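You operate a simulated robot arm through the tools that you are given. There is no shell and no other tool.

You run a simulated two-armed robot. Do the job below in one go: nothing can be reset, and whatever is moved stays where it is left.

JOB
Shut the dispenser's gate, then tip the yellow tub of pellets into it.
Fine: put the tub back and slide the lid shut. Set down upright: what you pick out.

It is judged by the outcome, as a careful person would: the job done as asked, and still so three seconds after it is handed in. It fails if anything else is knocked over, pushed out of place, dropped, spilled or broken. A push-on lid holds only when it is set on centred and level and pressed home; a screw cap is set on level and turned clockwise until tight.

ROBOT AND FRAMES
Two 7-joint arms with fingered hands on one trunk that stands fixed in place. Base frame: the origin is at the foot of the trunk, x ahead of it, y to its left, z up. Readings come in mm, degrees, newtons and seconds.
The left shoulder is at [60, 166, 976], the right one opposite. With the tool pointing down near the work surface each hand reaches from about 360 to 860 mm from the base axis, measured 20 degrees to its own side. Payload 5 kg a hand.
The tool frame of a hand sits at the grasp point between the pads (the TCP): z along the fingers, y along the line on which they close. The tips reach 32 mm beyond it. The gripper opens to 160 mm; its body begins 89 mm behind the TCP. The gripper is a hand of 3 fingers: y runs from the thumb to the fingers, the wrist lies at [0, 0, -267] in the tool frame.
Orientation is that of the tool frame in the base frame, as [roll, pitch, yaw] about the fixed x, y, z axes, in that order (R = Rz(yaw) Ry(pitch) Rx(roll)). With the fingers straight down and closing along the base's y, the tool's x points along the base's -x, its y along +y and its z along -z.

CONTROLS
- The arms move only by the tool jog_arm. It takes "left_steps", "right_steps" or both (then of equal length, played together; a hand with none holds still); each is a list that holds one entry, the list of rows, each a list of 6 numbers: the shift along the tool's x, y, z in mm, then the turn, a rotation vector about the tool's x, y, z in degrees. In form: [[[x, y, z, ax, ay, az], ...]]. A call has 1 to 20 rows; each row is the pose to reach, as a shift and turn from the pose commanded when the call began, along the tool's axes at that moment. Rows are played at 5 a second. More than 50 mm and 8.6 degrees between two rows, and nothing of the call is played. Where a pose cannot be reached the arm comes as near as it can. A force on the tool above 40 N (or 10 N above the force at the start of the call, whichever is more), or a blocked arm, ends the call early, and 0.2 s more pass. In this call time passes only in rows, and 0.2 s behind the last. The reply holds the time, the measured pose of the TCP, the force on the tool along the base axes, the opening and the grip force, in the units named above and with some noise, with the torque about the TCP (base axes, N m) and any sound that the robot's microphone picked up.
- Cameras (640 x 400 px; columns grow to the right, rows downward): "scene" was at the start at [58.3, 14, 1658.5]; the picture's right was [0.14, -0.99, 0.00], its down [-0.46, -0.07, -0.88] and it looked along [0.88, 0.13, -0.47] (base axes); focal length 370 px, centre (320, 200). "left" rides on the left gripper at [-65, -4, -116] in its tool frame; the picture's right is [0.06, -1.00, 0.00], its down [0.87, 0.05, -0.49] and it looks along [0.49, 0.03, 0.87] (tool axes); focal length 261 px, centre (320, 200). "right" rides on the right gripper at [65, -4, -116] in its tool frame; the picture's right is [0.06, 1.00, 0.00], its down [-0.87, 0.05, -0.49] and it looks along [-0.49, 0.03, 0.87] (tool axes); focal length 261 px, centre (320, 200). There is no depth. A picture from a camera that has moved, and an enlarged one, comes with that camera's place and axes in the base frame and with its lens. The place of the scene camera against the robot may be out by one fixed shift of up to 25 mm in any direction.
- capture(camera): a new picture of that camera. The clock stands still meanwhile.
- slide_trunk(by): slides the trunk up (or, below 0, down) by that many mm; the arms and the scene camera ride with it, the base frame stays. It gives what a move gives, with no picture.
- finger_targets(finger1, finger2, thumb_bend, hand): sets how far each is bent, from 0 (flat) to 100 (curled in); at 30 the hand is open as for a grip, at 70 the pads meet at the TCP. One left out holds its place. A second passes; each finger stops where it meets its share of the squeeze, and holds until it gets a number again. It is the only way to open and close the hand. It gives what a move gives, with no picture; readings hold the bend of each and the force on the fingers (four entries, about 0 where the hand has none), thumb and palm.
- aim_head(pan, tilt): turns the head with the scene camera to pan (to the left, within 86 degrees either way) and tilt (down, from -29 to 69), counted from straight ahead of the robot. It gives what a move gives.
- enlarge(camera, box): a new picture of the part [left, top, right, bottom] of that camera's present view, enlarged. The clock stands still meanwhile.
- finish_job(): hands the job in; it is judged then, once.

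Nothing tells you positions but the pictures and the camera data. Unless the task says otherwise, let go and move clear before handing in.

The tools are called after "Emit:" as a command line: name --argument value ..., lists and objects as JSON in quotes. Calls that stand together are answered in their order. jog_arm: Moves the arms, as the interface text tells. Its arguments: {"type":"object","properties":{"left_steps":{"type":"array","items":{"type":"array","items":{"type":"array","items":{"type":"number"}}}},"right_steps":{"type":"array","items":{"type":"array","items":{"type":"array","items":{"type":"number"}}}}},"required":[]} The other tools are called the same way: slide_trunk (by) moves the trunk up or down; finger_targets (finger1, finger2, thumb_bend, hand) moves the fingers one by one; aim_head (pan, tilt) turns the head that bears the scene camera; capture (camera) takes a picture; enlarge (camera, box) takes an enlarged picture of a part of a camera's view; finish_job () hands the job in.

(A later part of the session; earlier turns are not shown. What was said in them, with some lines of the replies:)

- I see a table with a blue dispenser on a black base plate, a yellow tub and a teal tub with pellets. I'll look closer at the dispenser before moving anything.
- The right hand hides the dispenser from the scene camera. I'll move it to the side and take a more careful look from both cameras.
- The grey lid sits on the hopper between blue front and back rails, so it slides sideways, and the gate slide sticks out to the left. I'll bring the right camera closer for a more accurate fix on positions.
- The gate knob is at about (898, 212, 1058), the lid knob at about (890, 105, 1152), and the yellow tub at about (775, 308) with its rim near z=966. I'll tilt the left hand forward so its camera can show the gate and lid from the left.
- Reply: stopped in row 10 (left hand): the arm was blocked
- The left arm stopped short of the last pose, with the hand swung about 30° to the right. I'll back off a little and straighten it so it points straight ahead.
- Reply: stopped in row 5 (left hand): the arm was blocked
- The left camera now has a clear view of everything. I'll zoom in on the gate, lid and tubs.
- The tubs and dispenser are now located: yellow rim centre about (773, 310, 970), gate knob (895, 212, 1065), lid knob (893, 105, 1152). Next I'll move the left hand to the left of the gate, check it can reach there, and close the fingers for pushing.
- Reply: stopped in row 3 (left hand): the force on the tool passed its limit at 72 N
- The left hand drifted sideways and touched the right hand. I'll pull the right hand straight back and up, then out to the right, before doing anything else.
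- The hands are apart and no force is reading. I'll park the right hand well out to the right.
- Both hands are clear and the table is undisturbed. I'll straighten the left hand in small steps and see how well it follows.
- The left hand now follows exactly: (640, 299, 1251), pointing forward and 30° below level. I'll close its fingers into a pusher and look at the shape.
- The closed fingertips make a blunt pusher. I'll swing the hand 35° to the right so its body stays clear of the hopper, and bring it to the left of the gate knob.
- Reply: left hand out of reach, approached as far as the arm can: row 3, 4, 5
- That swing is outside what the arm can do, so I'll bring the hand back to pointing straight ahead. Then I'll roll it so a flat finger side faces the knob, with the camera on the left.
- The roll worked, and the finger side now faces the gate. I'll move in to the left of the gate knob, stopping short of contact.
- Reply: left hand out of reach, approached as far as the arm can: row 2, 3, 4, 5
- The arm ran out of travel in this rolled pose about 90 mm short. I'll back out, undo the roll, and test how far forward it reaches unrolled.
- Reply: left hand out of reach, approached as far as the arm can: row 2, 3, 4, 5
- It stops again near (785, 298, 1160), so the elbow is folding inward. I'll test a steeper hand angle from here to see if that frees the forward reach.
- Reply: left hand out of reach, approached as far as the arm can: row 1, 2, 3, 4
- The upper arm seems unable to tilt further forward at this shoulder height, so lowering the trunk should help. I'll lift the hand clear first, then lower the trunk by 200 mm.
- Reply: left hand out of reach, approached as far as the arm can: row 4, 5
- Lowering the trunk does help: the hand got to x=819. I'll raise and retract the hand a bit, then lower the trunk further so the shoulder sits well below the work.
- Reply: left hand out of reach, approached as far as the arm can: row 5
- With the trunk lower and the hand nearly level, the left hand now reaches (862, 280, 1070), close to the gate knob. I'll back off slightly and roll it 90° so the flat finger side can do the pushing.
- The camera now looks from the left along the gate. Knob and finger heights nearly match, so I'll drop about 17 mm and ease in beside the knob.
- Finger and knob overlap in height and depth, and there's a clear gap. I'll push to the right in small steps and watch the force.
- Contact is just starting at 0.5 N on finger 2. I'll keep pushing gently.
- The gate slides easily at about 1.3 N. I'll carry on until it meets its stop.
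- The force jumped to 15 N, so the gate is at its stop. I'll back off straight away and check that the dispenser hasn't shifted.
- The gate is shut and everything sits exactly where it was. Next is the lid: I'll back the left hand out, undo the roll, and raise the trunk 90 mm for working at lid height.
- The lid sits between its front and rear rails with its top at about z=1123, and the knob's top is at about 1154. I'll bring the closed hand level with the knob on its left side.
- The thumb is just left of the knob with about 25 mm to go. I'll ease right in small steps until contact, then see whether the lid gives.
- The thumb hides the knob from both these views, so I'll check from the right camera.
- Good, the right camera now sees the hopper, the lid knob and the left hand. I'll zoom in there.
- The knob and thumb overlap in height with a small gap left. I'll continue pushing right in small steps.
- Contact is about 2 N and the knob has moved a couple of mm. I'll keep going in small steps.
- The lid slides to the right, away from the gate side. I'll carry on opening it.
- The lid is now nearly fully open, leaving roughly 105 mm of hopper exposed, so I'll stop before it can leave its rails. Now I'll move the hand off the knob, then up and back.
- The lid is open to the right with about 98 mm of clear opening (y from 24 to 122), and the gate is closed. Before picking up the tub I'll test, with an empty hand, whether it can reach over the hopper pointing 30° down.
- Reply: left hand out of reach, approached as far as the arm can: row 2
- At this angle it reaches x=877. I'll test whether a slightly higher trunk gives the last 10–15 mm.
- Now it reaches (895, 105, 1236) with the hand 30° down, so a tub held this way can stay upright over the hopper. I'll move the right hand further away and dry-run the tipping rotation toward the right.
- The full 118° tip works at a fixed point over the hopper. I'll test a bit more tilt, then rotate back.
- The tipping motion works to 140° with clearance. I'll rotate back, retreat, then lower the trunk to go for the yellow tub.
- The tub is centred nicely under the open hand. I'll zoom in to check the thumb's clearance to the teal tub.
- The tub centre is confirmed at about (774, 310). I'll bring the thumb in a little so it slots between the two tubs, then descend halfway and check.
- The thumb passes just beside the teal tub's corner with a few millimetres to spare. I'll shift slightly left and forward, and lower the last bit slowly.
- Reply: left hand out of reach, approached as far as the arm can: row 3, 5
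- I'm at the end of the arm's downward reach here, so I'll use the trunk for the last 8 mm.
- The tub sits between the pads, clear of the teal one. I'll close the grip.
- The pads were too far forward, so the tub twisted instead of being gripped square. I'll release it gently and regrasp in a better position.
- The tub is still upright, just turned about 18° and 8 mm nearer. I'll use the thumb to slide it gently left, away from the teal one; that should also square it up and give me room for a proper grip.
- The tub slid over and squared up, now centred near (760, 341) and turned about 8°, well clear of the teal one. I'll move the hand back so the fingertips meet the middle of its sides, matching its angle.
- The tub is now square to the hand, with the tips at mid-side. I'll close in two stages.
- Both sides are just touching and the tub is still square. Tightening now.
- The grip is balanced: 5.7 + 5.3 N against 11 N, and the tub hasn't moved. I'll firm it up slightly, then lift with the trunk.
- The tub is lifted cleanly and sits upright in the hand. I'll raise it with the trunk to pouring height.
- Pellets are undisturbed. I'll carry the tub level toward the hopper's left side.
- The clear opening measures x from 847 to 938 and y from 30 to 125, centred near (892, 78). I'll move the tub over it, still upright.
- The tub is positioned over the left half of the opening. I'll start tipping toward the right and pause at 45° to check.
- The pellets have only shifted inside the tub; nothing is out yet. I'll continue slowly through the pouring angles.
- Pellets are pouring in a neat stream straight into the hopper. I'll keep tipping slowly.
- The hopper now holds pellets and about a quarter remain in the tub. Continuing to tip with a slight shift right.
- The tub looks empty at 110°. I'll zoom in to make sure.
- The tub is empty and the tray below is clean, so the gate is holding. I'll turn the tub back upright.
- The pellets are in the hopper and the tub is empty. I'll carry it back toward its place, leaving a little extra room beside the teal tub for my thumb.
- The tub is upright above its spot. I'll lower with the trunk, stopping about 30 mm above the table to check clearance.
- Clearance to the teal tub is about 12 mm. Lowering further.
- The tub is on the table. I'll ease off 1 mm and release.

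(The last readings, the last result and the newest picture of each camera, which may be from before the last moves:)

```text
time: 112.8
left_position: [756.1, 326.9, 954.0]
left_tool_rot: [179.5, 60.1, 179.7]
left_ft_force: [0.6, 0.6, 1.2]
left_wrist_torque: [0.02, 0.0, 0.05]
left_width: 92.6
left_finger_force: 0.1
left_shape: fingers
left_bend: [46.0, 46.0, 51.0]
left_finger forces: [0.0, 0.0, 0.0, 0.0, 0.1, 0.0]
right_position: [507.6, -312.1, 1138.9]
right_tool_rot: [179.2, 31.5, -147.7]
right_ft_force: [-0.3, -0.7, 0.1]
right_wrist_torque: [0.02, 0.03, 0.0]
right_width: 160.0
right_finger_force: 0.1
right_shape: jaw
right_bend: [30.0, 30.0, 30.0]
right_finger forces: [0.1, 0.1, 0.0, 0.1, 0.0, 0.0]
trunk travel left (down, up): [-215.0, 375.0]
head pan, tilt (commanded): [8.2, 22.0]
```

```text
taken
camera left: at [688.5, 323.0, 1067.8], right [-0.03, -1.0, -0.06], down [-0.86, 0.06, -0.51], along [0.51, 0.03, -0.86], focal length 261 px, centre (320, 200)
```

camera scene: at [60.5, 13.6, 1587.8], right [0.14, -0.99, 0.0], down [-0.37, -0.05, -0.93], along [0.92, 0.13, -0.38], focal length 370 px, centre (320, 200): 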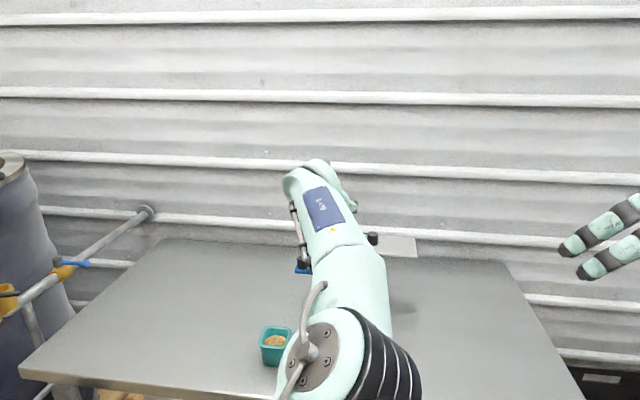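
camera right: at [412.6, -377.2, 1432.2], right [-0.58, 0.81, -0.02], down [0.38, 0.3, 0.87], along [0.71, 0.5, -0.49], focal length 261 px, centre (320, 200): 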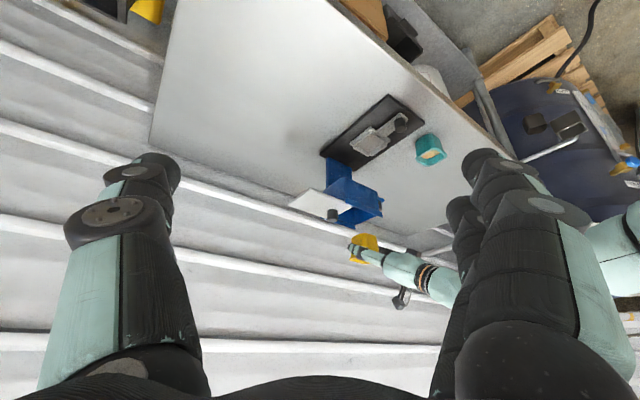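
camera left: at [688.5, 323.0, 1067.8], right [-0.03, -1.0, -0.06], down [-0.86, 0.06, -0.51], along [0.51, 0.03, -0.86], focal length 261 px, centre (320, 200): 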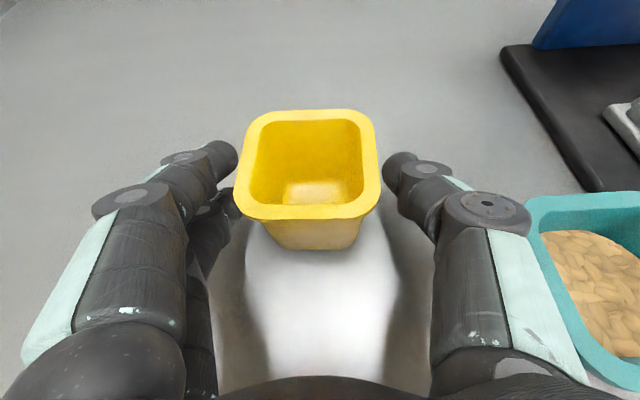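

The tub is standing upright and released. I'll lift the hand straight up and off it.

Emit:
slide_trunk --by 110

Emit:
capture --camera "left"

Emit:
capture --camera "scene"

```text
time: 114.2
left_position: [756.5, 326.9, 1062.9]
left_tool_rot: [179.6, 60.1, 179.6]
left_ft_force: [0.4, 0.6, -0.8]
left_wrist_torque: [-0.02, 0.0, 0.02]
left_width: 92.8
left_finger_force: 0.0
left_shape: fingers
left_bend: [46.0, 46.0, 51.0]
left_finger forces: [0.0, 0.1, 0.0, 0.0, 0.0, 0.1]
right_position: [507.8, -310.8, 1248.5]
right_tool_rot: [179.2, 31.4, -147.7]
right_ft_force: [-0.3, 0.0, 0.5]
right_wrist_torque: [0.03, 0.03, 0.0]
right_width: 160.0
right_finger_force: 0.1
right_shape: jaw
right_bend: [30.0, 30.0, 30.0]
right_finger forces: [0.0, 0.1, 0.0, 0.1, 0.1, 0.1]
trunk travel left (down, up): [-325.0, 265.0]
head pan, tilt (commanded): [8.2, 22.0]
```

```text
taken
camera left: at [688.7, 323.0, 1177.7], right [-0.03, -1.0, -0.06], down [-0.86, 0.06, -0.51], along [0.51, 0.03, -0.86], focal length 261 px, centre (320, 200)
```

left: 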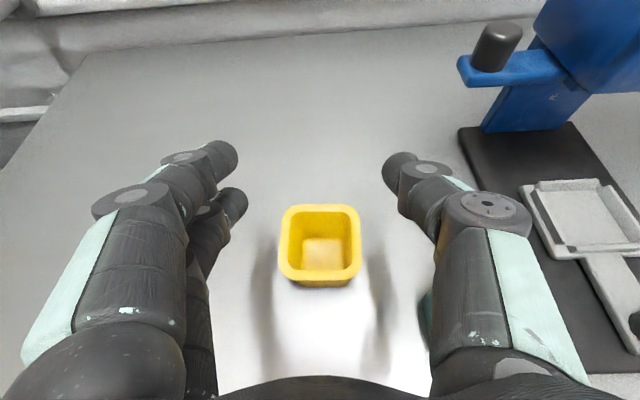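

```text
taken
camera scene: at [60.0, 14.2, 1467.8], right [0.14, -0.99, 0.0], down [-0.37, -0.05, -0.93], along [0.92, 0.13, -0.37], focal length 370 px, centre (320, 200)
```

scene: 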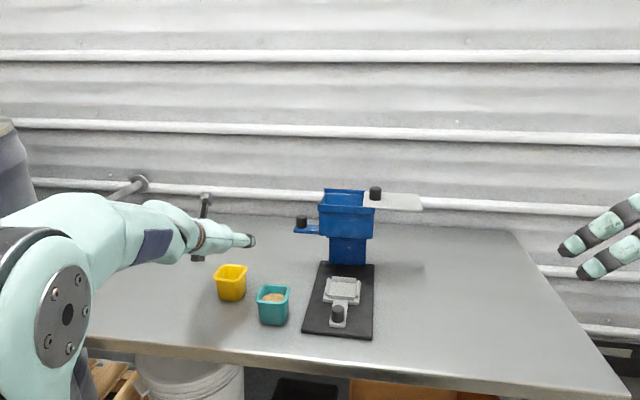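

The tub is back, upright and empty, close to where it started. Next I'll close the lid: moving up and level first, then lowering the trunk for the lid height.

Emit:
jog_arm --left_steps '[[[-24, -5, -13, 0, -4.2, 0], [-49, -20, -27, 0, -8.3, 0], [-73, -45, -40, 0, -12.5, 0], [-98, -70, -54, 0, -16.7, 0], [-122, -92, -67, 0, -20.8, 0], [-146, -112, -80, 0, -25, 0]]]'

Emit:
slide_trunk --by -60

Emit:
finger_targets --hand "left" --finger1 56 --finger2 56 --thumb_bend 56

Emit:
capture --camera "left"

Emit:
capture --camera "scene"

```text
time: 115.6
left_position: [756.7, 214.1, 1231.5]
left_tool_rot: [177.1, 85.1, 177.1]
left_ft_force: [1.1, -0.3, -0.5]
left_wrist_torque: [0.03, 0.01, 0.0]
left_width: 92.5
left_finger_force: 0.1
left_shape: fingers
left_bend: [46.0, 46.0, 51.0]
left_finger forces: [0.1, 0.0, 0.0, 0.0, 0.1, 0.0]
right_position: [508.1, -312.2, 1248.8]
right_tool_rot: [179.2, 31.5, -147.7]
right_ft_force: [0.0, -1.2, 0.0]
right_wrist_torque: [0.02, 0.02, 0.0]
right_width: 160.0
right_finger_force: 0.0
right_shape: jaw
right_bend: [30.0, 30.0, 30.0]
right_finger forces: [0.0, 0.0, 0.0, 0.1, 0.0, 0.1]
trunk travel left (down, up): [-325.0, 265.0]
head pan, tilt (commanded): [8.2, 22.0]
```

```text
time: 116.6
left_position: [756.5, 214.4, 1171.6]
left_tool_rot: [177.5, 85.1, 177.5]
left_ft_force: [0.3, -0.2, 0.5]
left_wrist_torque: [-0.01, 0.01, -0.01]
left_width: 92.8
left_finger_force: 0.0
left_shape: fingers
left_bend: [46.0, 46.0, 51.0]
left_finger forces: [0.0, 0.0, 0.0, 0.0, 0.0, 0.0]
right_position: [508.2, -310.6, 1188.8]
right_tool_rot: [179.2, 31.4, -147.7]
right_ft_force: [-0.6, -0.4, -0.6]
right_wrist_torque: [-0.01, 0.0, 0.02]
right_width: 160.1
right_finger_force: 0.0
right_shape: jaw
right_bend: [30.0, 30.0, 30.0]
right_finger forces: [0.1, 0.0, 0.0, 0.0, 0.0, 0.1]
trunk travel left (down, up): [-265.0, 325.0]
head pan, tilt (commanded): [8.2, 22.0]
```

```text
time: 117.6
left_position: [757.5, 214.0, 1171.8]
left_tool_rot: [177.5, 85.0, 177.6]
left_ft_force: [0.3, 0.6, 0.3]
left_wrist_torque: [0.01, 0.0, 0.03]
left_width: 63.7
left_finger_force: 0.0
left_shape: fingers
left_bend: [56.0, 56.0, 56.0]
left_finger forces: [0.0, 0.0, 0.0, 0.0, 0.1, 0.1]
right_position: [507.5, -310.5, 1188.5]
right_tool_rot: [179.2, 31.5, -147.8]
right_ft_force: [0.0, -0.1, 0.2]
right_wrist_torque: [0.01, 0.0, -0.01]
right_width: 160.0
right_finger_force: 0.1
right_shape: jaw
right_bend: [30.0, 30.0, 30.0]
right_finger forces: [0.0, 0.0, 0.1, 0.0, 0.1, 0.0]
trunk travel left (down, up): [-265.0, 325.0]
head pan, tilt (commanded): [8.2, 22.0]
```

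```text
taken
camera left: at [648.0, 211.6, 1245.6], right [-0.01, -1.0, -0.07], down [-0.56, 0.06, -0.82], along [0.83, 0.03, -0.56], focal length 261 px, centre (320, 200)
```

left: 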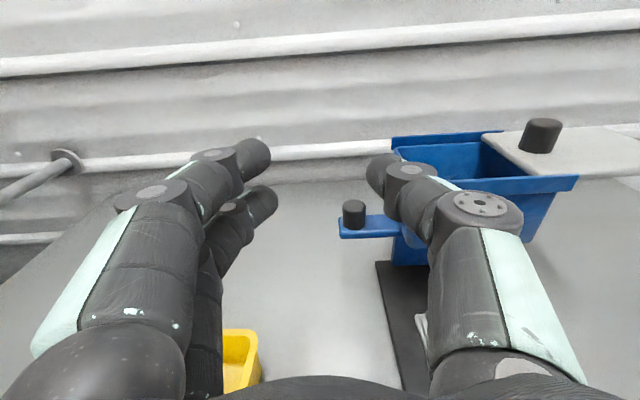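

```text
taken
camera scene: at [59.8, 14.2, 1407.9], right [0.14, -0.99, 0.0], down [-0.37, -0.05, -0.93], along [0.92, 0.13, -0.37], focal length 370 px, centre (320, 200)
```

scene: 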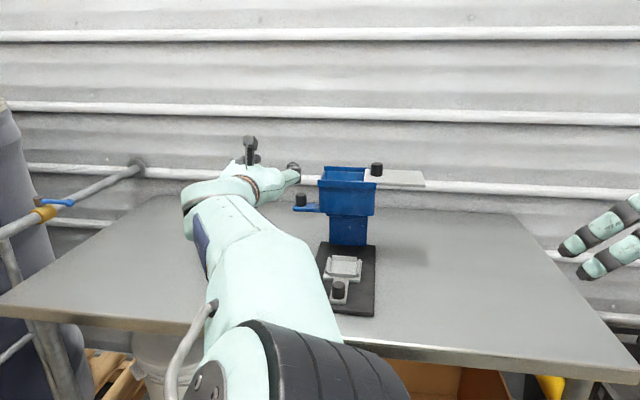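

The lid knob is near (893, 0, 1151). I'll line the half-open hand up in front of it so the thumb will pass on its right side.

Emit:
jog_arm --left_steps '[[[2, -42, 9, 0, 0, 0], [3, -84, 18, 0, 0, 0], [5, -126, 26, 0, 0, 0], [7, -167, 35, 0, 0, 0], [8, -206, 44, 0, 0, 0]]]'

Emit:
capture --camera "left"

Emit:
capture --camera "right"

```text
time: 118.8
left_position: [799.9, 9.3, 1159.7]
left_tool_rot: [177.1, 85.2, 177.3]
left_ft_force: [0.5, -0.3, -0.9]
left_wrist_torque: [-0.01, 0.0, -0.02]
left_width: 63.8
left_finger_force: 0.0
left_shape: fingers
left_bend: [56.0, 56.0, 56.0]
left_finger forces: [0.1, 0.1, 0.0, 0.1, 0.0, 0.1]
right_position: [508.0, -311.4, 1187.7]
right_tool_rot: [179.2, 31.5, -147.7]
right_ft_force: [0.2, 0.4, 0.0]
right_wrist_torque: [0.02, 0.01, 0.01]
right_width: 160.0
right_finger_force: 0.1
right_shape: jaw
right_bend: [30.0, 30.0, 30.0]
right_finger forces: [0.1, 0.1, 0.1, 0.0, 0.1, 0.1]
trunk travel left (down, up): [-265.0, 325.0]
head pan, tilt (commanded): [8.2, 22.0]
```

```text
taken
camera left: at [690.9, 5.0, 1234.0], right [-0.01, -1.0, -0.07], down [-0.56, 0.06, -0.82], along [0.83, 0.03, -0.56], focal length 261 px, centre (320, 200)
```

left: 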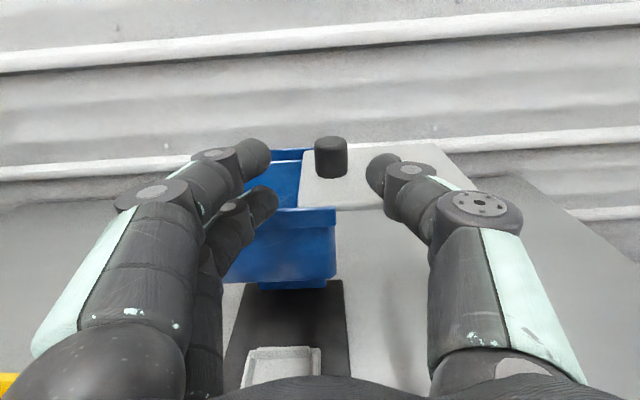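

```text
taken
camera right: at [412.0, -377.0, 1252.5], right [-0.58, 0.81, -0.02], down [0.38, 0.3, 0.87], along [0.72, 0.5, -0.49], focal length 261 px, centre (320, 200)
```

right: 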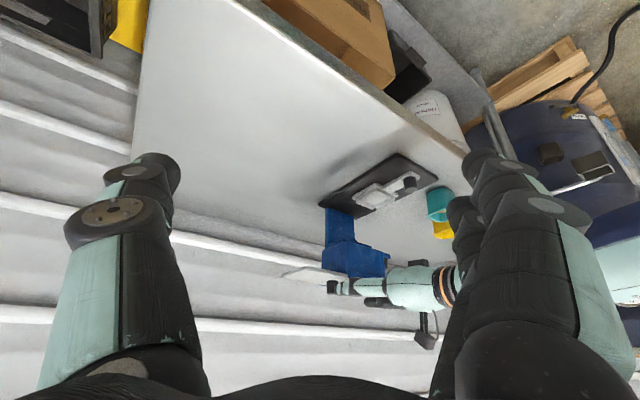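

The knob sits between the thumb and fingers. Moving forward to straddle it.

Emit:
jog_arm --left_steps '[[[-1.5, 0, 18, 0, 0, 0], [-3, 0, 36, 0, 0, 0], [-4.5, 0, 54, 0, 0, 0], [-6, 0, 73, 0, 0, 0]]]'

Emit:
capture --camera "left"

Emit:
enlarge --camera "right" --box '[260, 220, 440, 332]'

```text
time: 119.8
left_position: [874.6, 9.7, 1156.8]
left_tool_rot: [177.1, 85.2, 177.1]
left_ft_force: [0.1, -0.8, -0.8]
left_wrist_torque: [0.02, 0.0, -0.01]
left_width: 63.2
left_finger_force: 0.0
left_shape: fingers
left_bend: [56.0, 56.0, 56.0]
left_finger forces: [0.0, 0.1, 0.1, 0.1, 0.0, 0.0]
right_position: [508.5, -310.5, 1188.8]
right_tool_rot: [179.2, 31.4, -147.7]
right_ft_force: [-0.6, 0.8, 1.0]
right_wrist_torque: [0.01, -0.01, -0.04]
right_width: 159.6
right_finger_force: 0.0
right_shape: jaw
right_bend: [30.0, 30.0, 30.0]
right_finger forces: [0.0, 0.1, 0.0, 0.0, 0.0, 0.0]
trunk travel left (down, up): [-265.0, 325.0]
head pan, tilt (commanded): [8.2, 22.0]
```

```text
taken
camera left: at [764.6, 6.5, 1231.2], right [-0.01, -1.0, -0.07], down [-0.56, 0.06, -0.82], along [0.83, 0.03, -0.56], focal length 261 px, centre (320, 200)
```

left: 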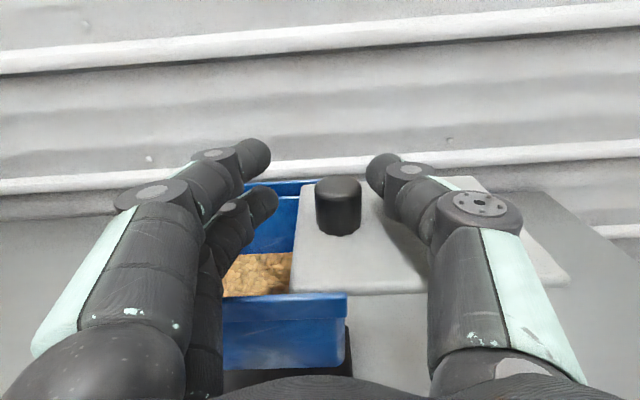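

```text
3.56 times, centred on (350, 276) of right
camera zoom: at [412.4, -376.6, 1252.4], right [-0.58, 0.81, -0.02], down [0.38, 0.3, 0.87], along [0.71, 0.5, -0.49], focal length 927 px, centre (213, -70)
```

zoom: 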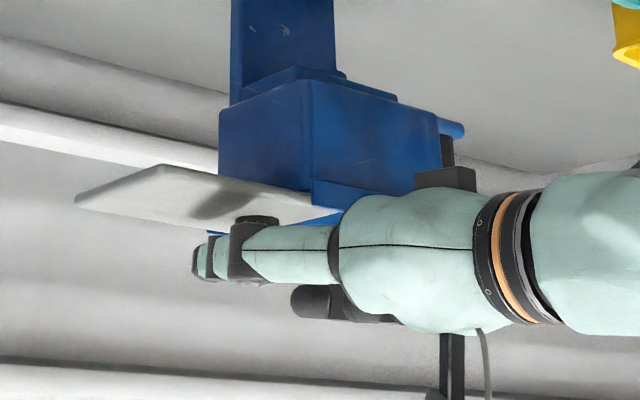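

The thumb is just to the right of the knob. Now I'll draw the lid left, closing it slowly.

Emit:
jog_arm --left_steps '[[[0, 4, 0, 0, 0, 0], [0, 8, 0, 0, 0, 0], [0, 12, 0, 0, 0, 0], [0, 16, 0, 0, 0, 0], [0, 20, 0, 0, 0, 0], [0, 24, 0, 0, 0, 0]]]'

Emit:
capture --camera "left"

```text
time: 121.2
left_position: [873.2, 33.7, 1158.9]
left_tool_rot: [177.6, 85.1, 177.6]
left_ft_force: [-0.4, 0.0, -1.0]
left_wrist_torque: [-0.02, 0.01, -0.01]
left_width: 64.6
left_finger_force: 0.3
left_shape: fingers
left_bend: [56.0, 56.0, 56.0]
left_finger forces: [0.0, 0.0, 0.0, 0.0, 0.5, 0.1]
right_position: [507.8, -311.4, 1188.8]
right_tool_rot: [179.2, 31.5, -147.7]
right_ft_force: [0.3, 0.6, 0.2]
right_wrist_torque: [0.02, 0.02, 0.0]
right_width: 159.9
right_finger_force: 0.0
right_shape: jaw
right_bend: [30.0, 30.0, 30.0]
right_finger forces: [0.1, 0.1, 0.2, 0.0, 0.0, 0.0]
trunk travel left (down, up): [-265.0, 325.0]
head pan, tilt (commanded): [8.2, 22.0]
```

```text
taken
camera left: at [764.5, 30.5, 1233.2], right [-0.01, -1.0, -0.07], down [-0.56, 0.06, -0.82], along [0.83, 0.03, -0.56], focal length 261 px, centre (320, 200)
```

left: 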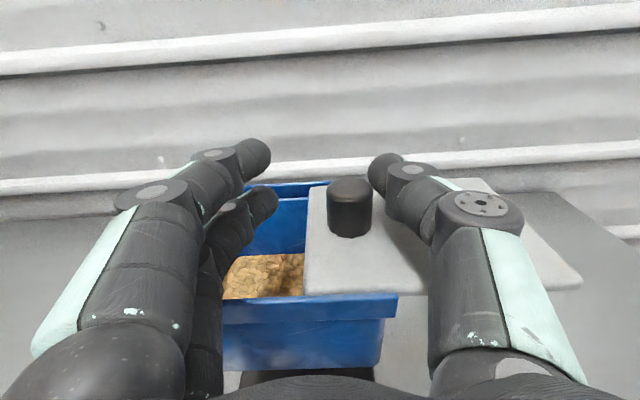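

The lid is moving with the thumb at about 0.5 N. Continuing.

Emit:
jog_arm --left_steps '[[[0, 4, 0, 0, 0, 0], [0, 8, 0, 0, 0, 0], [0, 12, 0, 0, 0, 0], [0, 16, 0, 0, 0, 0], [0, 20, 0, 0, 0, 0], [0, 24, 0, 0, 0, 0], [0, 28, 0, 0, 0, 0], [0, 32, 0, 0, 0, 0], [0, 36, 0, 0, 0, 0], [0, 40, 0, 0, 0, 0]]]'

Emit:
capture --camera "left"

Emit:
enlarge --camera "right" --box '[260, 220, 440, 332]'

```text
time: 123.4
left_position: [874.5, 72.3, 1158.3]
left_tool_rot: [177.4, 85.1, 177.4]
left_ft_force: [0.0, -1.0, 1.0]
left_wrist_torque: [0.01, -0.04, -0.03]
left_width: 64.6
left_finger_force: 0.1
left_shape: fingers
left_bend: [56.0, 56.0, 56.0]
left_finger forces: [0.0, 0.0, 0.0, 0.0, 0.8, 0.0]
right_position: [507.7, -310.7, 1188.4]
right_tool_rot: [179.2, 31.5, -147.7]
right_ft_force: [-0.2, 1.2, 0.1]
right_wrist_torque: [0.04, 0.01, -0.01]
right_width: 159.7
right_finger_force: 0.1
right_shape: jaw
right_bend: [30.0, 30.0, 30.0]
right_finger forces: [0.0, 0.1, 0.0, 0.0, 0.1, 0.0]
trunk travel left (down, up): [-265.0, 325.0]
head pan, tilt (commanded): [8.2, 22.0]
```

```text
taken
camera left: at [765.3, 69.1, 1232.3], right [-0.01, -1.0, -0.07], down [-0.56, 0.06, -0.82], along [0.83, 0.03, -0.56], focal length 261 px, centre (320, 200)
```

left: 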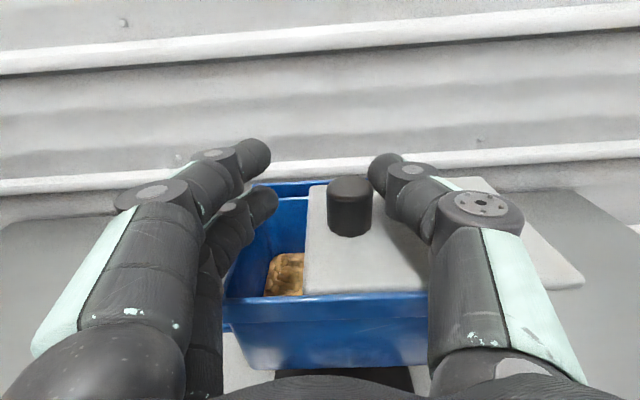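

```text
3.56 times, centred on (350, 276) of right
camera zoom: at [412.0, -376.8, 1252.6], right [-0.58, 0.81, -0.02], down [0.38, 0.3, 0.87], along [0.72, 0.5, -0.49], focal length 927 px, centre (213, -70)
```

zoom: 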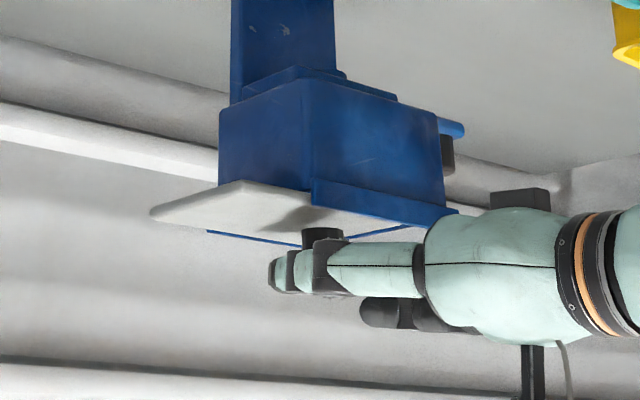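

Emit:
jog_arm --left_steps '[[[0, 4, 0, 0, 0, 0], [0, 8, 0, 0, 0, 0], [0, 12, 0, 0, 0, 0], [0, 16, 0, 0, 0, 0], [0, 20, 0, 0, 0, 0], [0, 24, 0, 0, 0, 0], [0, 28, 0, 0, 0, 0], [0, 32, 0, 0, 0, 0], [0, 36, 0, 0, 0, 0], [0, 39, 0, 0, 0, 0]]]'

Emit:
capture --camera "left"

Emit:
enlarge --camera "right" --box '[260, 220, 440, 332]'

```text
time: 125.6
left_position: [874.0, 113.3, 1159.1]
left_tool_rot: [177.4, 85.1, 177.4]
left_ft_force: [1.4, -0.8, 0.1]
left_wrist_torque: [-0.03, 0.02, 0.01]
left_width: 64.3
left_finger_force: 0.6
left_shape: fingers
left_bend: [56.0, 56.0, 56.0]
left_finger forces: [0.0, 0.0, 0.1, 0.0, 0.7, 0.1]
right_position: [508.9, -311.0, 1188.5]
right_tool_rot: [179.2, 31.5, -147.8]
right_ft_force: [-0.4, -0.1, 0.3]
right_wrist_torque: [-0.01, 0.0, 0.06]
right_width: 159.9
right_finger_force: 0.0
right_shape: jaw
right_bend: [30.0, 30.0, 30.0]
right_finger forces: [0.0, 0.2, 0.0, 0.0, 0.0, 0.0]
trunk travel left (down, up): [-265.0, 325.0]
head pan, tilt (commanded): [8.2, 22.0]
```

```text
taken
camera left: at [764.8, 109.5, 1233.6], right [-0.01, -1.0, -0.07], down [-0.56, 0.06, -0.82], along [0.83, 0.03, -0.56], focal length 261 px, centre (320, 200)
```

left: 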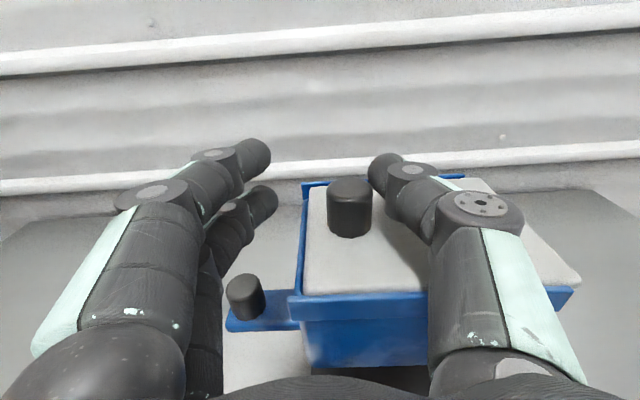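

```text
3.56 times, centred on (350, 276) of right
camera zoom: at [412.1, -376.7, 1252.5], right [-0.58, 0.81, -0.02], down [0.38, 0.3, 0.87], along [0.71, 0.5, -0.49], focal length 927 px, centre (213, -70)
```

zoom: 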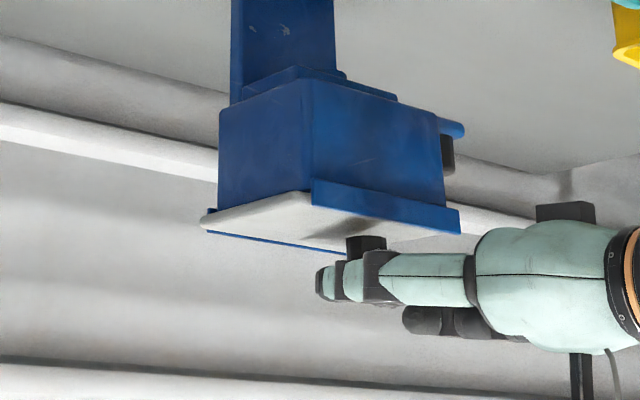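

Nearly home. Small steps now until it meets its stop.

Emit:
jog_arm --left_steps '[[[0, 1.5, 0, 0, 0, 0], [0, 3, 0, 0, 0, 0], [0, 4.5, 0, 0, 0, 0], [0, 6, 0, 0, 0, 0]]]'

Emit:
enlarge --camera "right" --box '[260, 220, 440, 332]'

```text
time: 126.6
left_position: [873.9, 117.4, 1157.6]
left_tool_rot: [177.4, 85.0, 177.5]
left_ft_force: [0.0, 0.0, 0.3]
left_wrist_torque: [0.01, 0.0, -0.03]
left_width: 63.7
left_finger_force: 0.0
left_shape: fingers
left_bend: [56.0, 56.0, 56.0]
left_finger forces: [0.0, 0.0, 0.0, 0.0, 0.0, 0.0]
right_position: [507.7, -311.8, 1188.8]
right_tool_rot: [179.1, 31.5, -147.7]
right_ft_force: [-0.5, 0.3, -0.4]
right_wrist_torque: [-0.01, -0.04, -0.02]
right_width: 159.8
right_finger_force: 0.0
right_shape: jaw
right_bend: [30.0, 30.0, 30.0]
right_finger forces: [0.0, 0.1, 0.1, 0.0, 0.1, 0.0]
trunk travel left (down, up): [-265.0, 325.0]
head pan, tilt (commanded): [8.2, 22.0]
```

```text
3.56 times, centred on (350, 276) of right
camera zoom: at [412.1, -376.7, 1252.6], right [-0.58, 0.81, -0.02], down [0.38, 0.3, 0.87], along [0.71, 0.5, -0.49], focal length 927 px, centre (213, -70)
```

zoom: 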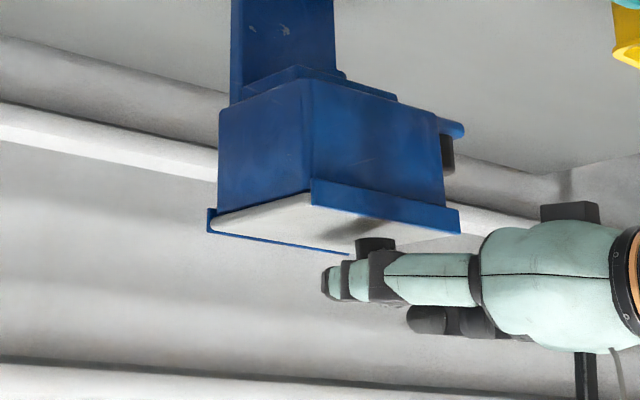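

Emit:
jog_arm --left_steps '[[[0, 1.5, 0, 0, 0, 0], [0, 3, 0, 0, 0, 0], [0, 4, 0, 0, 0, 0]]]'

Emit:
capture --camera "left"

Emit:
enlarge --camera "right" --box '[260, 220, 440, 332]'

```text
time: 127.4
left_position: [873.9, 121.4, 1157.6]
left_tool_rot: [177.5, 85.2, 177.5]
left_ft_force: [1.2, -1.3, 0.2]
left_wrist_torque: [-0.03, -0.01, -0.02]
left_width: 64.4
left_finger_force: 0.6
left_shape: fingers
left_bend: [56.0, 56.0, 56.0]
left_finger forces: [0.0, 0.1, 0.0, 0.0, 1.4, 0.1]
right_position: [508.1, -310.8, 1188.2]
right_tool_rot: [179.2, 31.6, -147.7]
right_ft_force: [0.4, -0.6, 0.4]
right_wrist_torque: [-0.01, -0.01, 0.01]
right_width: 160.0
right_finger_force: 0.2
right_shape: jaw
right_bend: [30.0, 30.0, 30.0]
right_finger forces: [0.0, 0.0, 0.0, 0.0, 0.0, 0.1]
trunk travel left (down, up): [-265.0, 325.0]
head pan, tilt (commanded): [8.2, 22.0]
```

```text
taken
camera left: at [764.9, 118.6, 1232.6], right [-0.01, -1.0, -0.07], down [-0.56, 0.06, -0.82], along [0.83, 0.03, -0.56], focal length 261 px, centre (320, 200)
```

left: 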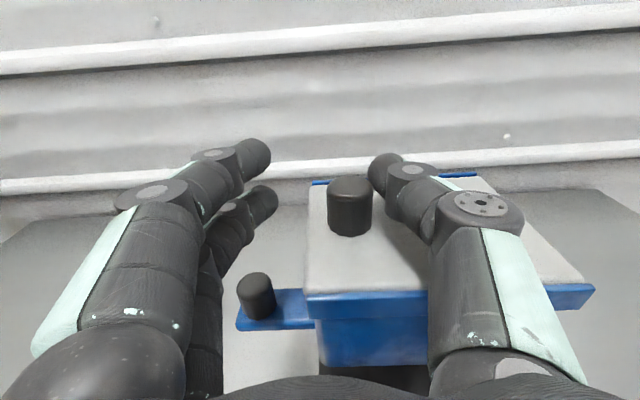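

```text
3.56 times, centred on (350, 276) of right
camera zoom: at [412.0, -377.0, 1252.5], right [-0.58, 0.81, -0.02], down [0.38, 0.3, 0.87], along [0.72, 0.5, -0.49], focal length 927 px, centre (213, -70)
```

zoom: 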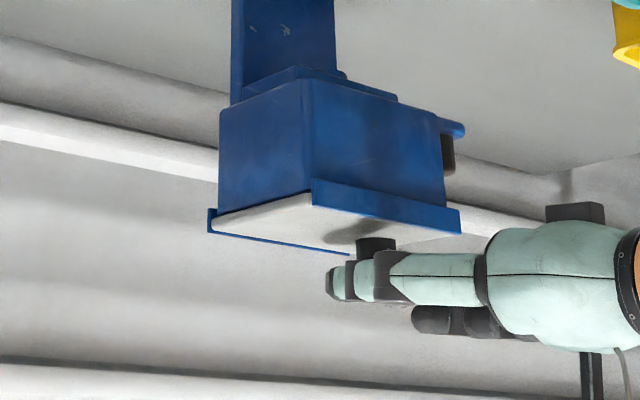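

The knob is at y≈105, where it was when closed at the start. One tiny extra push to confirm the stop.

Emit:
jog_arm --left_steps '[[[0, 1, 0, 0, 0, 0], [0, 2, 0, 0, 0, 0]]]'

```text
time: 128.0
left_position: [874.1, 124.1, 1157.6]
left_tool_rot: [177.4, 85.1, 177.5]
left_ft_force: [0.3, -1.9, -0.1]
left_wrist_torque: [-0.01, 0.0, -0.07]
left_width: 65.9
left_finger_force: 0.7
left_shape: fingers
left_bend: [56.0, 56.0, 55.0]
left_finger forces: [0.0, 0.0, 0.1, 0.0, 2.3, 0.0]
right_position: [507.3, -312.6, 1188.4]
right_tool_rot: [179.2, 31.6, -147.6]
right_ft_force: [0.7, 0.4, -0.1]
right_wrist_torque: [0.06, 0.01, 0.0]
right_width: 159.8
right_finger_force: 0.0
right_shape: jaw
right_bend: [30.0, 30.0, 30.0]
right_finger forces: [0.0, 0.0, 0.1, 0.0, 0.0, 0.0]
trunk travel left (down, up): [-265.0, 325.0]
head pan, tilt (commanded): [8.2, 22.0]
```

The force rises and the thumb flexes while the lid stays put, so it's fully shut. I'll back the thumb off the knob and withdraw straight back.

Emit:
jog_arm --left_steps '[[[0, -5, 0, 0, 0, 0], [0, -10, 0, 0, 0, 0], [1, -10, -20, 0, 0, 0], [2, -10, -45, 0, 0, 0], [3, -10, -75, 0, 0, 0], [-5, -5, -105, 0, 0, 0], [-30, 10, -120, 0, 0, 0], [-60, 40, -130, 0, 0, 0]]]'

Emit:
capture --camera "left"

Emit:
capture --camera "scene"

Emit:
enlarge --camera "right" --box '[260, 150, 470, 310]'

```text
time: 129.8
left_position: [746.6, 163.7, 1229.0]
left_tool_rot: [178.0, 84.9, 178.1]
left_ft_force: [0.5, 0.2, 0.4]
left_wrist_torque: [-0.02, 0.03, -0.01]
left_width: 63.4
left_finger_force: 0.1
left_shape: fingers
left_bend: [56.0, 56.0, 56.0]
left_finger forces: [0.1, 0.0, 0.0, 0.0, 0.0, 0.1]
right_position: [507.0, -309.6, 1189.5]
right_tool_rot: [179.3, 31.5, -147.6]
right_ft_force: [0.2, 0.4, -0.2]
right_wrist_torque: [-0.03, 0.0, -0.04]
right_width: 159.6
right_finger_force: 0.1
right_shape: jaw
right_bend: [30.0, 30.0, 30.0]
right_finger forces: [0.0, 0.0, 0.0, 0.1, 0.0, 0.1]
trunk travel left (down, up): [-265.0, 325.0]
head pan, tilt (commanded): [8.2, 22.0]
```

```text
taken
camera left: at [637.5, 159.7, 1304.4], right [-0.01, -1.0, -0.07], down [-0.56, 0.06, -0.82], along [0.83, 0.03, -0.56], focal length 261 px, centre (320, 200)
```

left: 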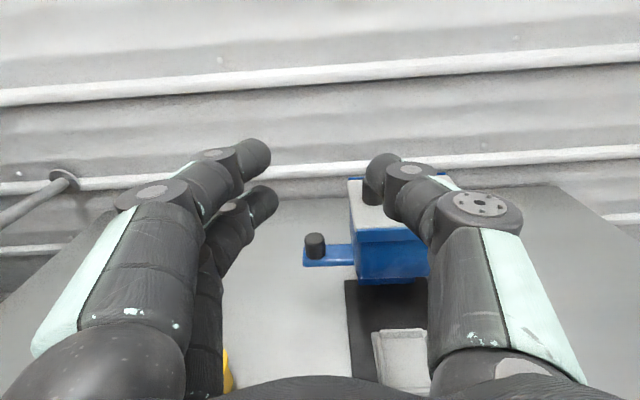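

```text
taken
camera scene: at [59.6, 14.6, 1407.8], right [0.14, -0.99, 0.0], down [-0.37, -0.05, -0.93], along [0.92, 0.13, -0.37], focal length 370 px, centre (320, 200)
```

scene: 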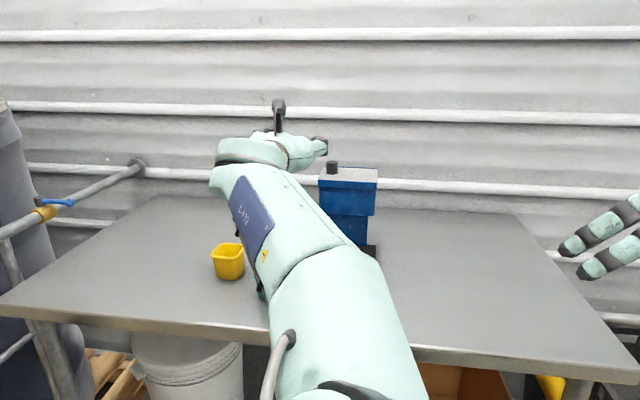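

```text
2.50 times, centred on (365, 230) of right
camera zoom: at [411.9, -376.0, 1252.8], right [-0.58, 0.81, -0.02], down [0.38, 0.3, 0.87], along [0.71, 0.5, -0.49], focal length 652 px, centre (208, 125)
```

zoom: 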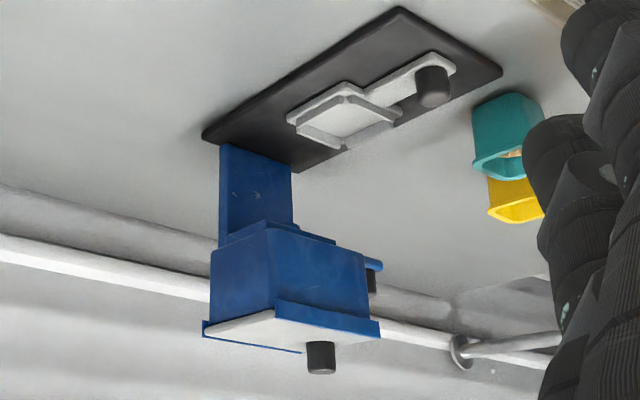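

The lid is shut. I'll raise the arms clear with the trunk and take a final look at the whole table.

Emit:
slide_trunk --by 150

Emit:
jog_arm --left_steps '[[[0, 35, -20, 0, 0, 0], [0, 70, -40, 0, 0, 0], [0, 105, -60, 0, 0, 0], [0, 140, -80, 0, 0, 0]]]'

Emit:
aim_head --pan 8.2 --tilt 33

Emit:
capture --camera "scene"

Emit:
enlarge --camera "scene" --box '[200, 140, 400, 265]'

Emit:
capture --camera "left"

```text
time: 131.5
left_position: [747.8, 163.0, 1378.9]
left_tool_rot: [177.4, 85.1, 177.4]
left_ft_force: [0.7, 0.3, -0.5]
left_wrist_torque: [0.02, -0.02, 0.01]
left_width: 63.6
left_finger_force: 0.0
left_shape: fingers
left_bend: [56.0, 56.0, 56.0]
left_finger forces: [0.0, 0.0, 0.0, 0.0, 0.2, 0.1]
right_position: [508.5, -311.4, 1338.3]
right_tool_rot: [179.2, 31.3, -147.6]
right_ft_force: [0.7, -0.4, -0.1]
right_wrist_torque: [-0.01, -0.01, 0.01]
right_width: 159.7
right_finger_force: 0.0
right_shape: jaw
right_bend: [30.0, 30.0, 30.0]
right_finger forces: [0.0, 0.0, 0.1, 0.1, 0.0, 0.0]
trunk travel left (down, up): [-415.0, 175.0]
head pan, tilt (commanded): [8.2, 22.0]
```

```text
time: 132.5
left_position: [666.4, 301.9, 1384.5]
left_tool_rot: [178.4, 85.1, 178.4]
left_ft_force: [0.1, -0.1, -0.1]
left_wrist_torque: [0.01, -0.02, -0.02]
left_width: 63.5
left_finger_force: 0.0
left_shape: fingers
left_bend: [56.0, 56.0, 56.0]
left_finger forces: [0.0, 0.0, 0.0, 0.0, 0.0, 0.0]
right_position: [507.3, -309.6, 1338.7]
right_tool_rot: [179.4, 31.5, -147.6]
right_ft_force: [-0.1, 0.2, 0.1]
right_wrist_torque: [-0.01, 0.03, -0.01]
right_width: 160.1
right_finger_force: 0.0
right_shape: jaw
right_bend: [30.0, 30.0, 30.0]
right_finger forces: [0.0, 0.0, 0.0, 0.0, 0.0, 0.0]
trunk travel left (down, up): [-415.0, 175.0]
head pan, tilt (commanded): [8.2, 22.0]
```

```text
time: 133.3
left_position: [667.2, 301.5, 1385.1]
left_tool_rot: [177.6, 85.1, 177.6]
left_ft_force: [-0.1, -0.8, -0.3]
left_wrist_torque: [-0.02, -0.04, 0.0]
left_width: 63.7
left_finger_force: 0.1
left_shape: fingers
left_bend: [56.0, 56.0, 56.0]
left_finger forces: [0.1, 0.0, 0.1, 0.0, 0.0, 0.1]
right_position: [506.1, -311.3, 1338.8]
right_tool_rot: [179.2, 31.5, -147.7]
right_ft_force: [0.5, 0.5, -0.4]
right_wrist_torque: [-0.02, 0.02, -0.01]
right_width: 159.8
right_finger_force: 0.0
right_shape: jaw
right_bend: [30.0, 30.0, 30.0]
right_finger forces: [0.1, 0.0, 0.0, 0.0, 0.0, 0.0]
trunk travel left (down, up): [-415.0, 175.0]
head pan, tilt (commanded): [8.2, 33.0]
```

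```text
taken
camera scene: at [56.1, 13.9, 1540.4], right [0.14, -0.99, 0.0], down [-0.54, -0.08, -0.84], along [0.83, 0.12, -0.54], focal length 370 px, centre (320, 200)
```

scene: 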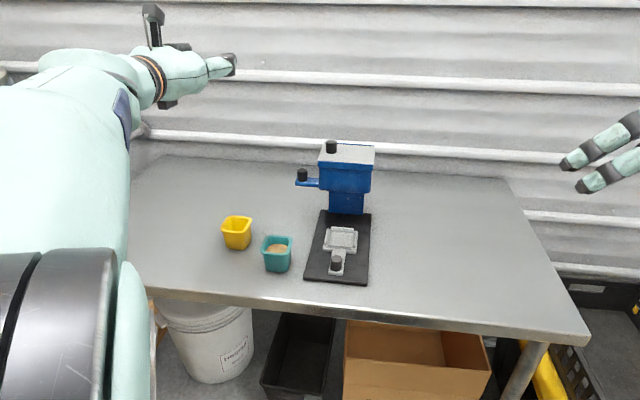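

```text
3.20 times, centred on (300, 202) of scene
camera zoom: at [56.1, 13.9, 1540.4], right [0.14, -0.99, 0.0], down [-0.54, -0.08, -0.84], along [0.83, 0.12, -0.54], focal length 1183 px, centre (384, 192)
```

zoom: 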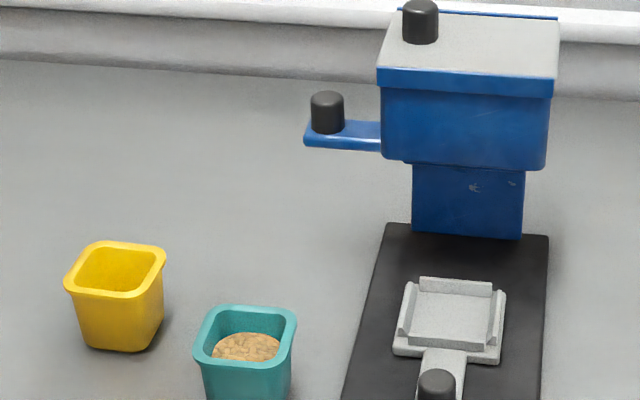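

```text
taken
camera left: at [557.5, 297.5, 1460.1], right [-0.01, -1.0, -0.07], down [-0.56, 0.06, -0.82], along [0.83, 0.03, -0.56], focal length 261 px, centre (320, 200)
```

left: 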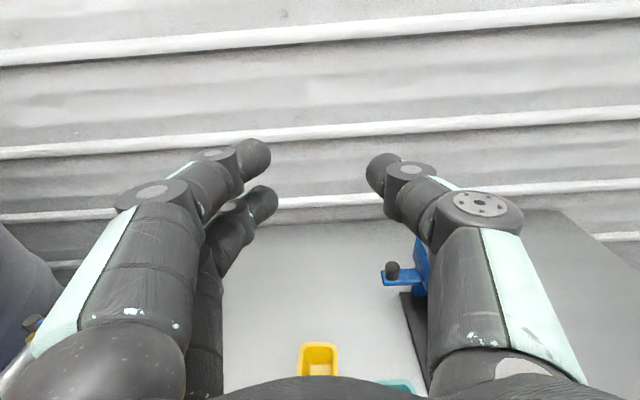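

The final view shows the gate shut, the lid closed, and the yellow tub empty and upright near where it started. The teal tub and tray are untouched, there are no stray pellets, and both hands are clear, so I'm handing it in.

Emit:
finish_job

```text
The job is handed in.
```

The job is done and handed in: the dispenser's gate is shut and the yellow tub's pellets are in the hopper.

- **Gate:** I pushed it in until it hit its stop, before any pellets went in. The tray underneath stayed empty, so nothing leaked through.
- **Pour:** I slid the lid open to the right and tipped the tub over the opening. A close-up afterwards showed the tub empty, and I saw no pellets on the table.
- **Tub:** It is upright, about 18 mm to the left of where it started. My first grip twisted it slightly on the table while it was full, so I slid it away from the teal tub before picking it up. I set it down with room to let go beside the teal tub.
- **Lid:** It is closed, with its knob back where it was at the start.

The teal tub, the tray and the dispenser look undisturbed. Early on, the two robot hands bumped each other in the air (about 72 N), with nothing else touched. Both hands are now clear of the table.
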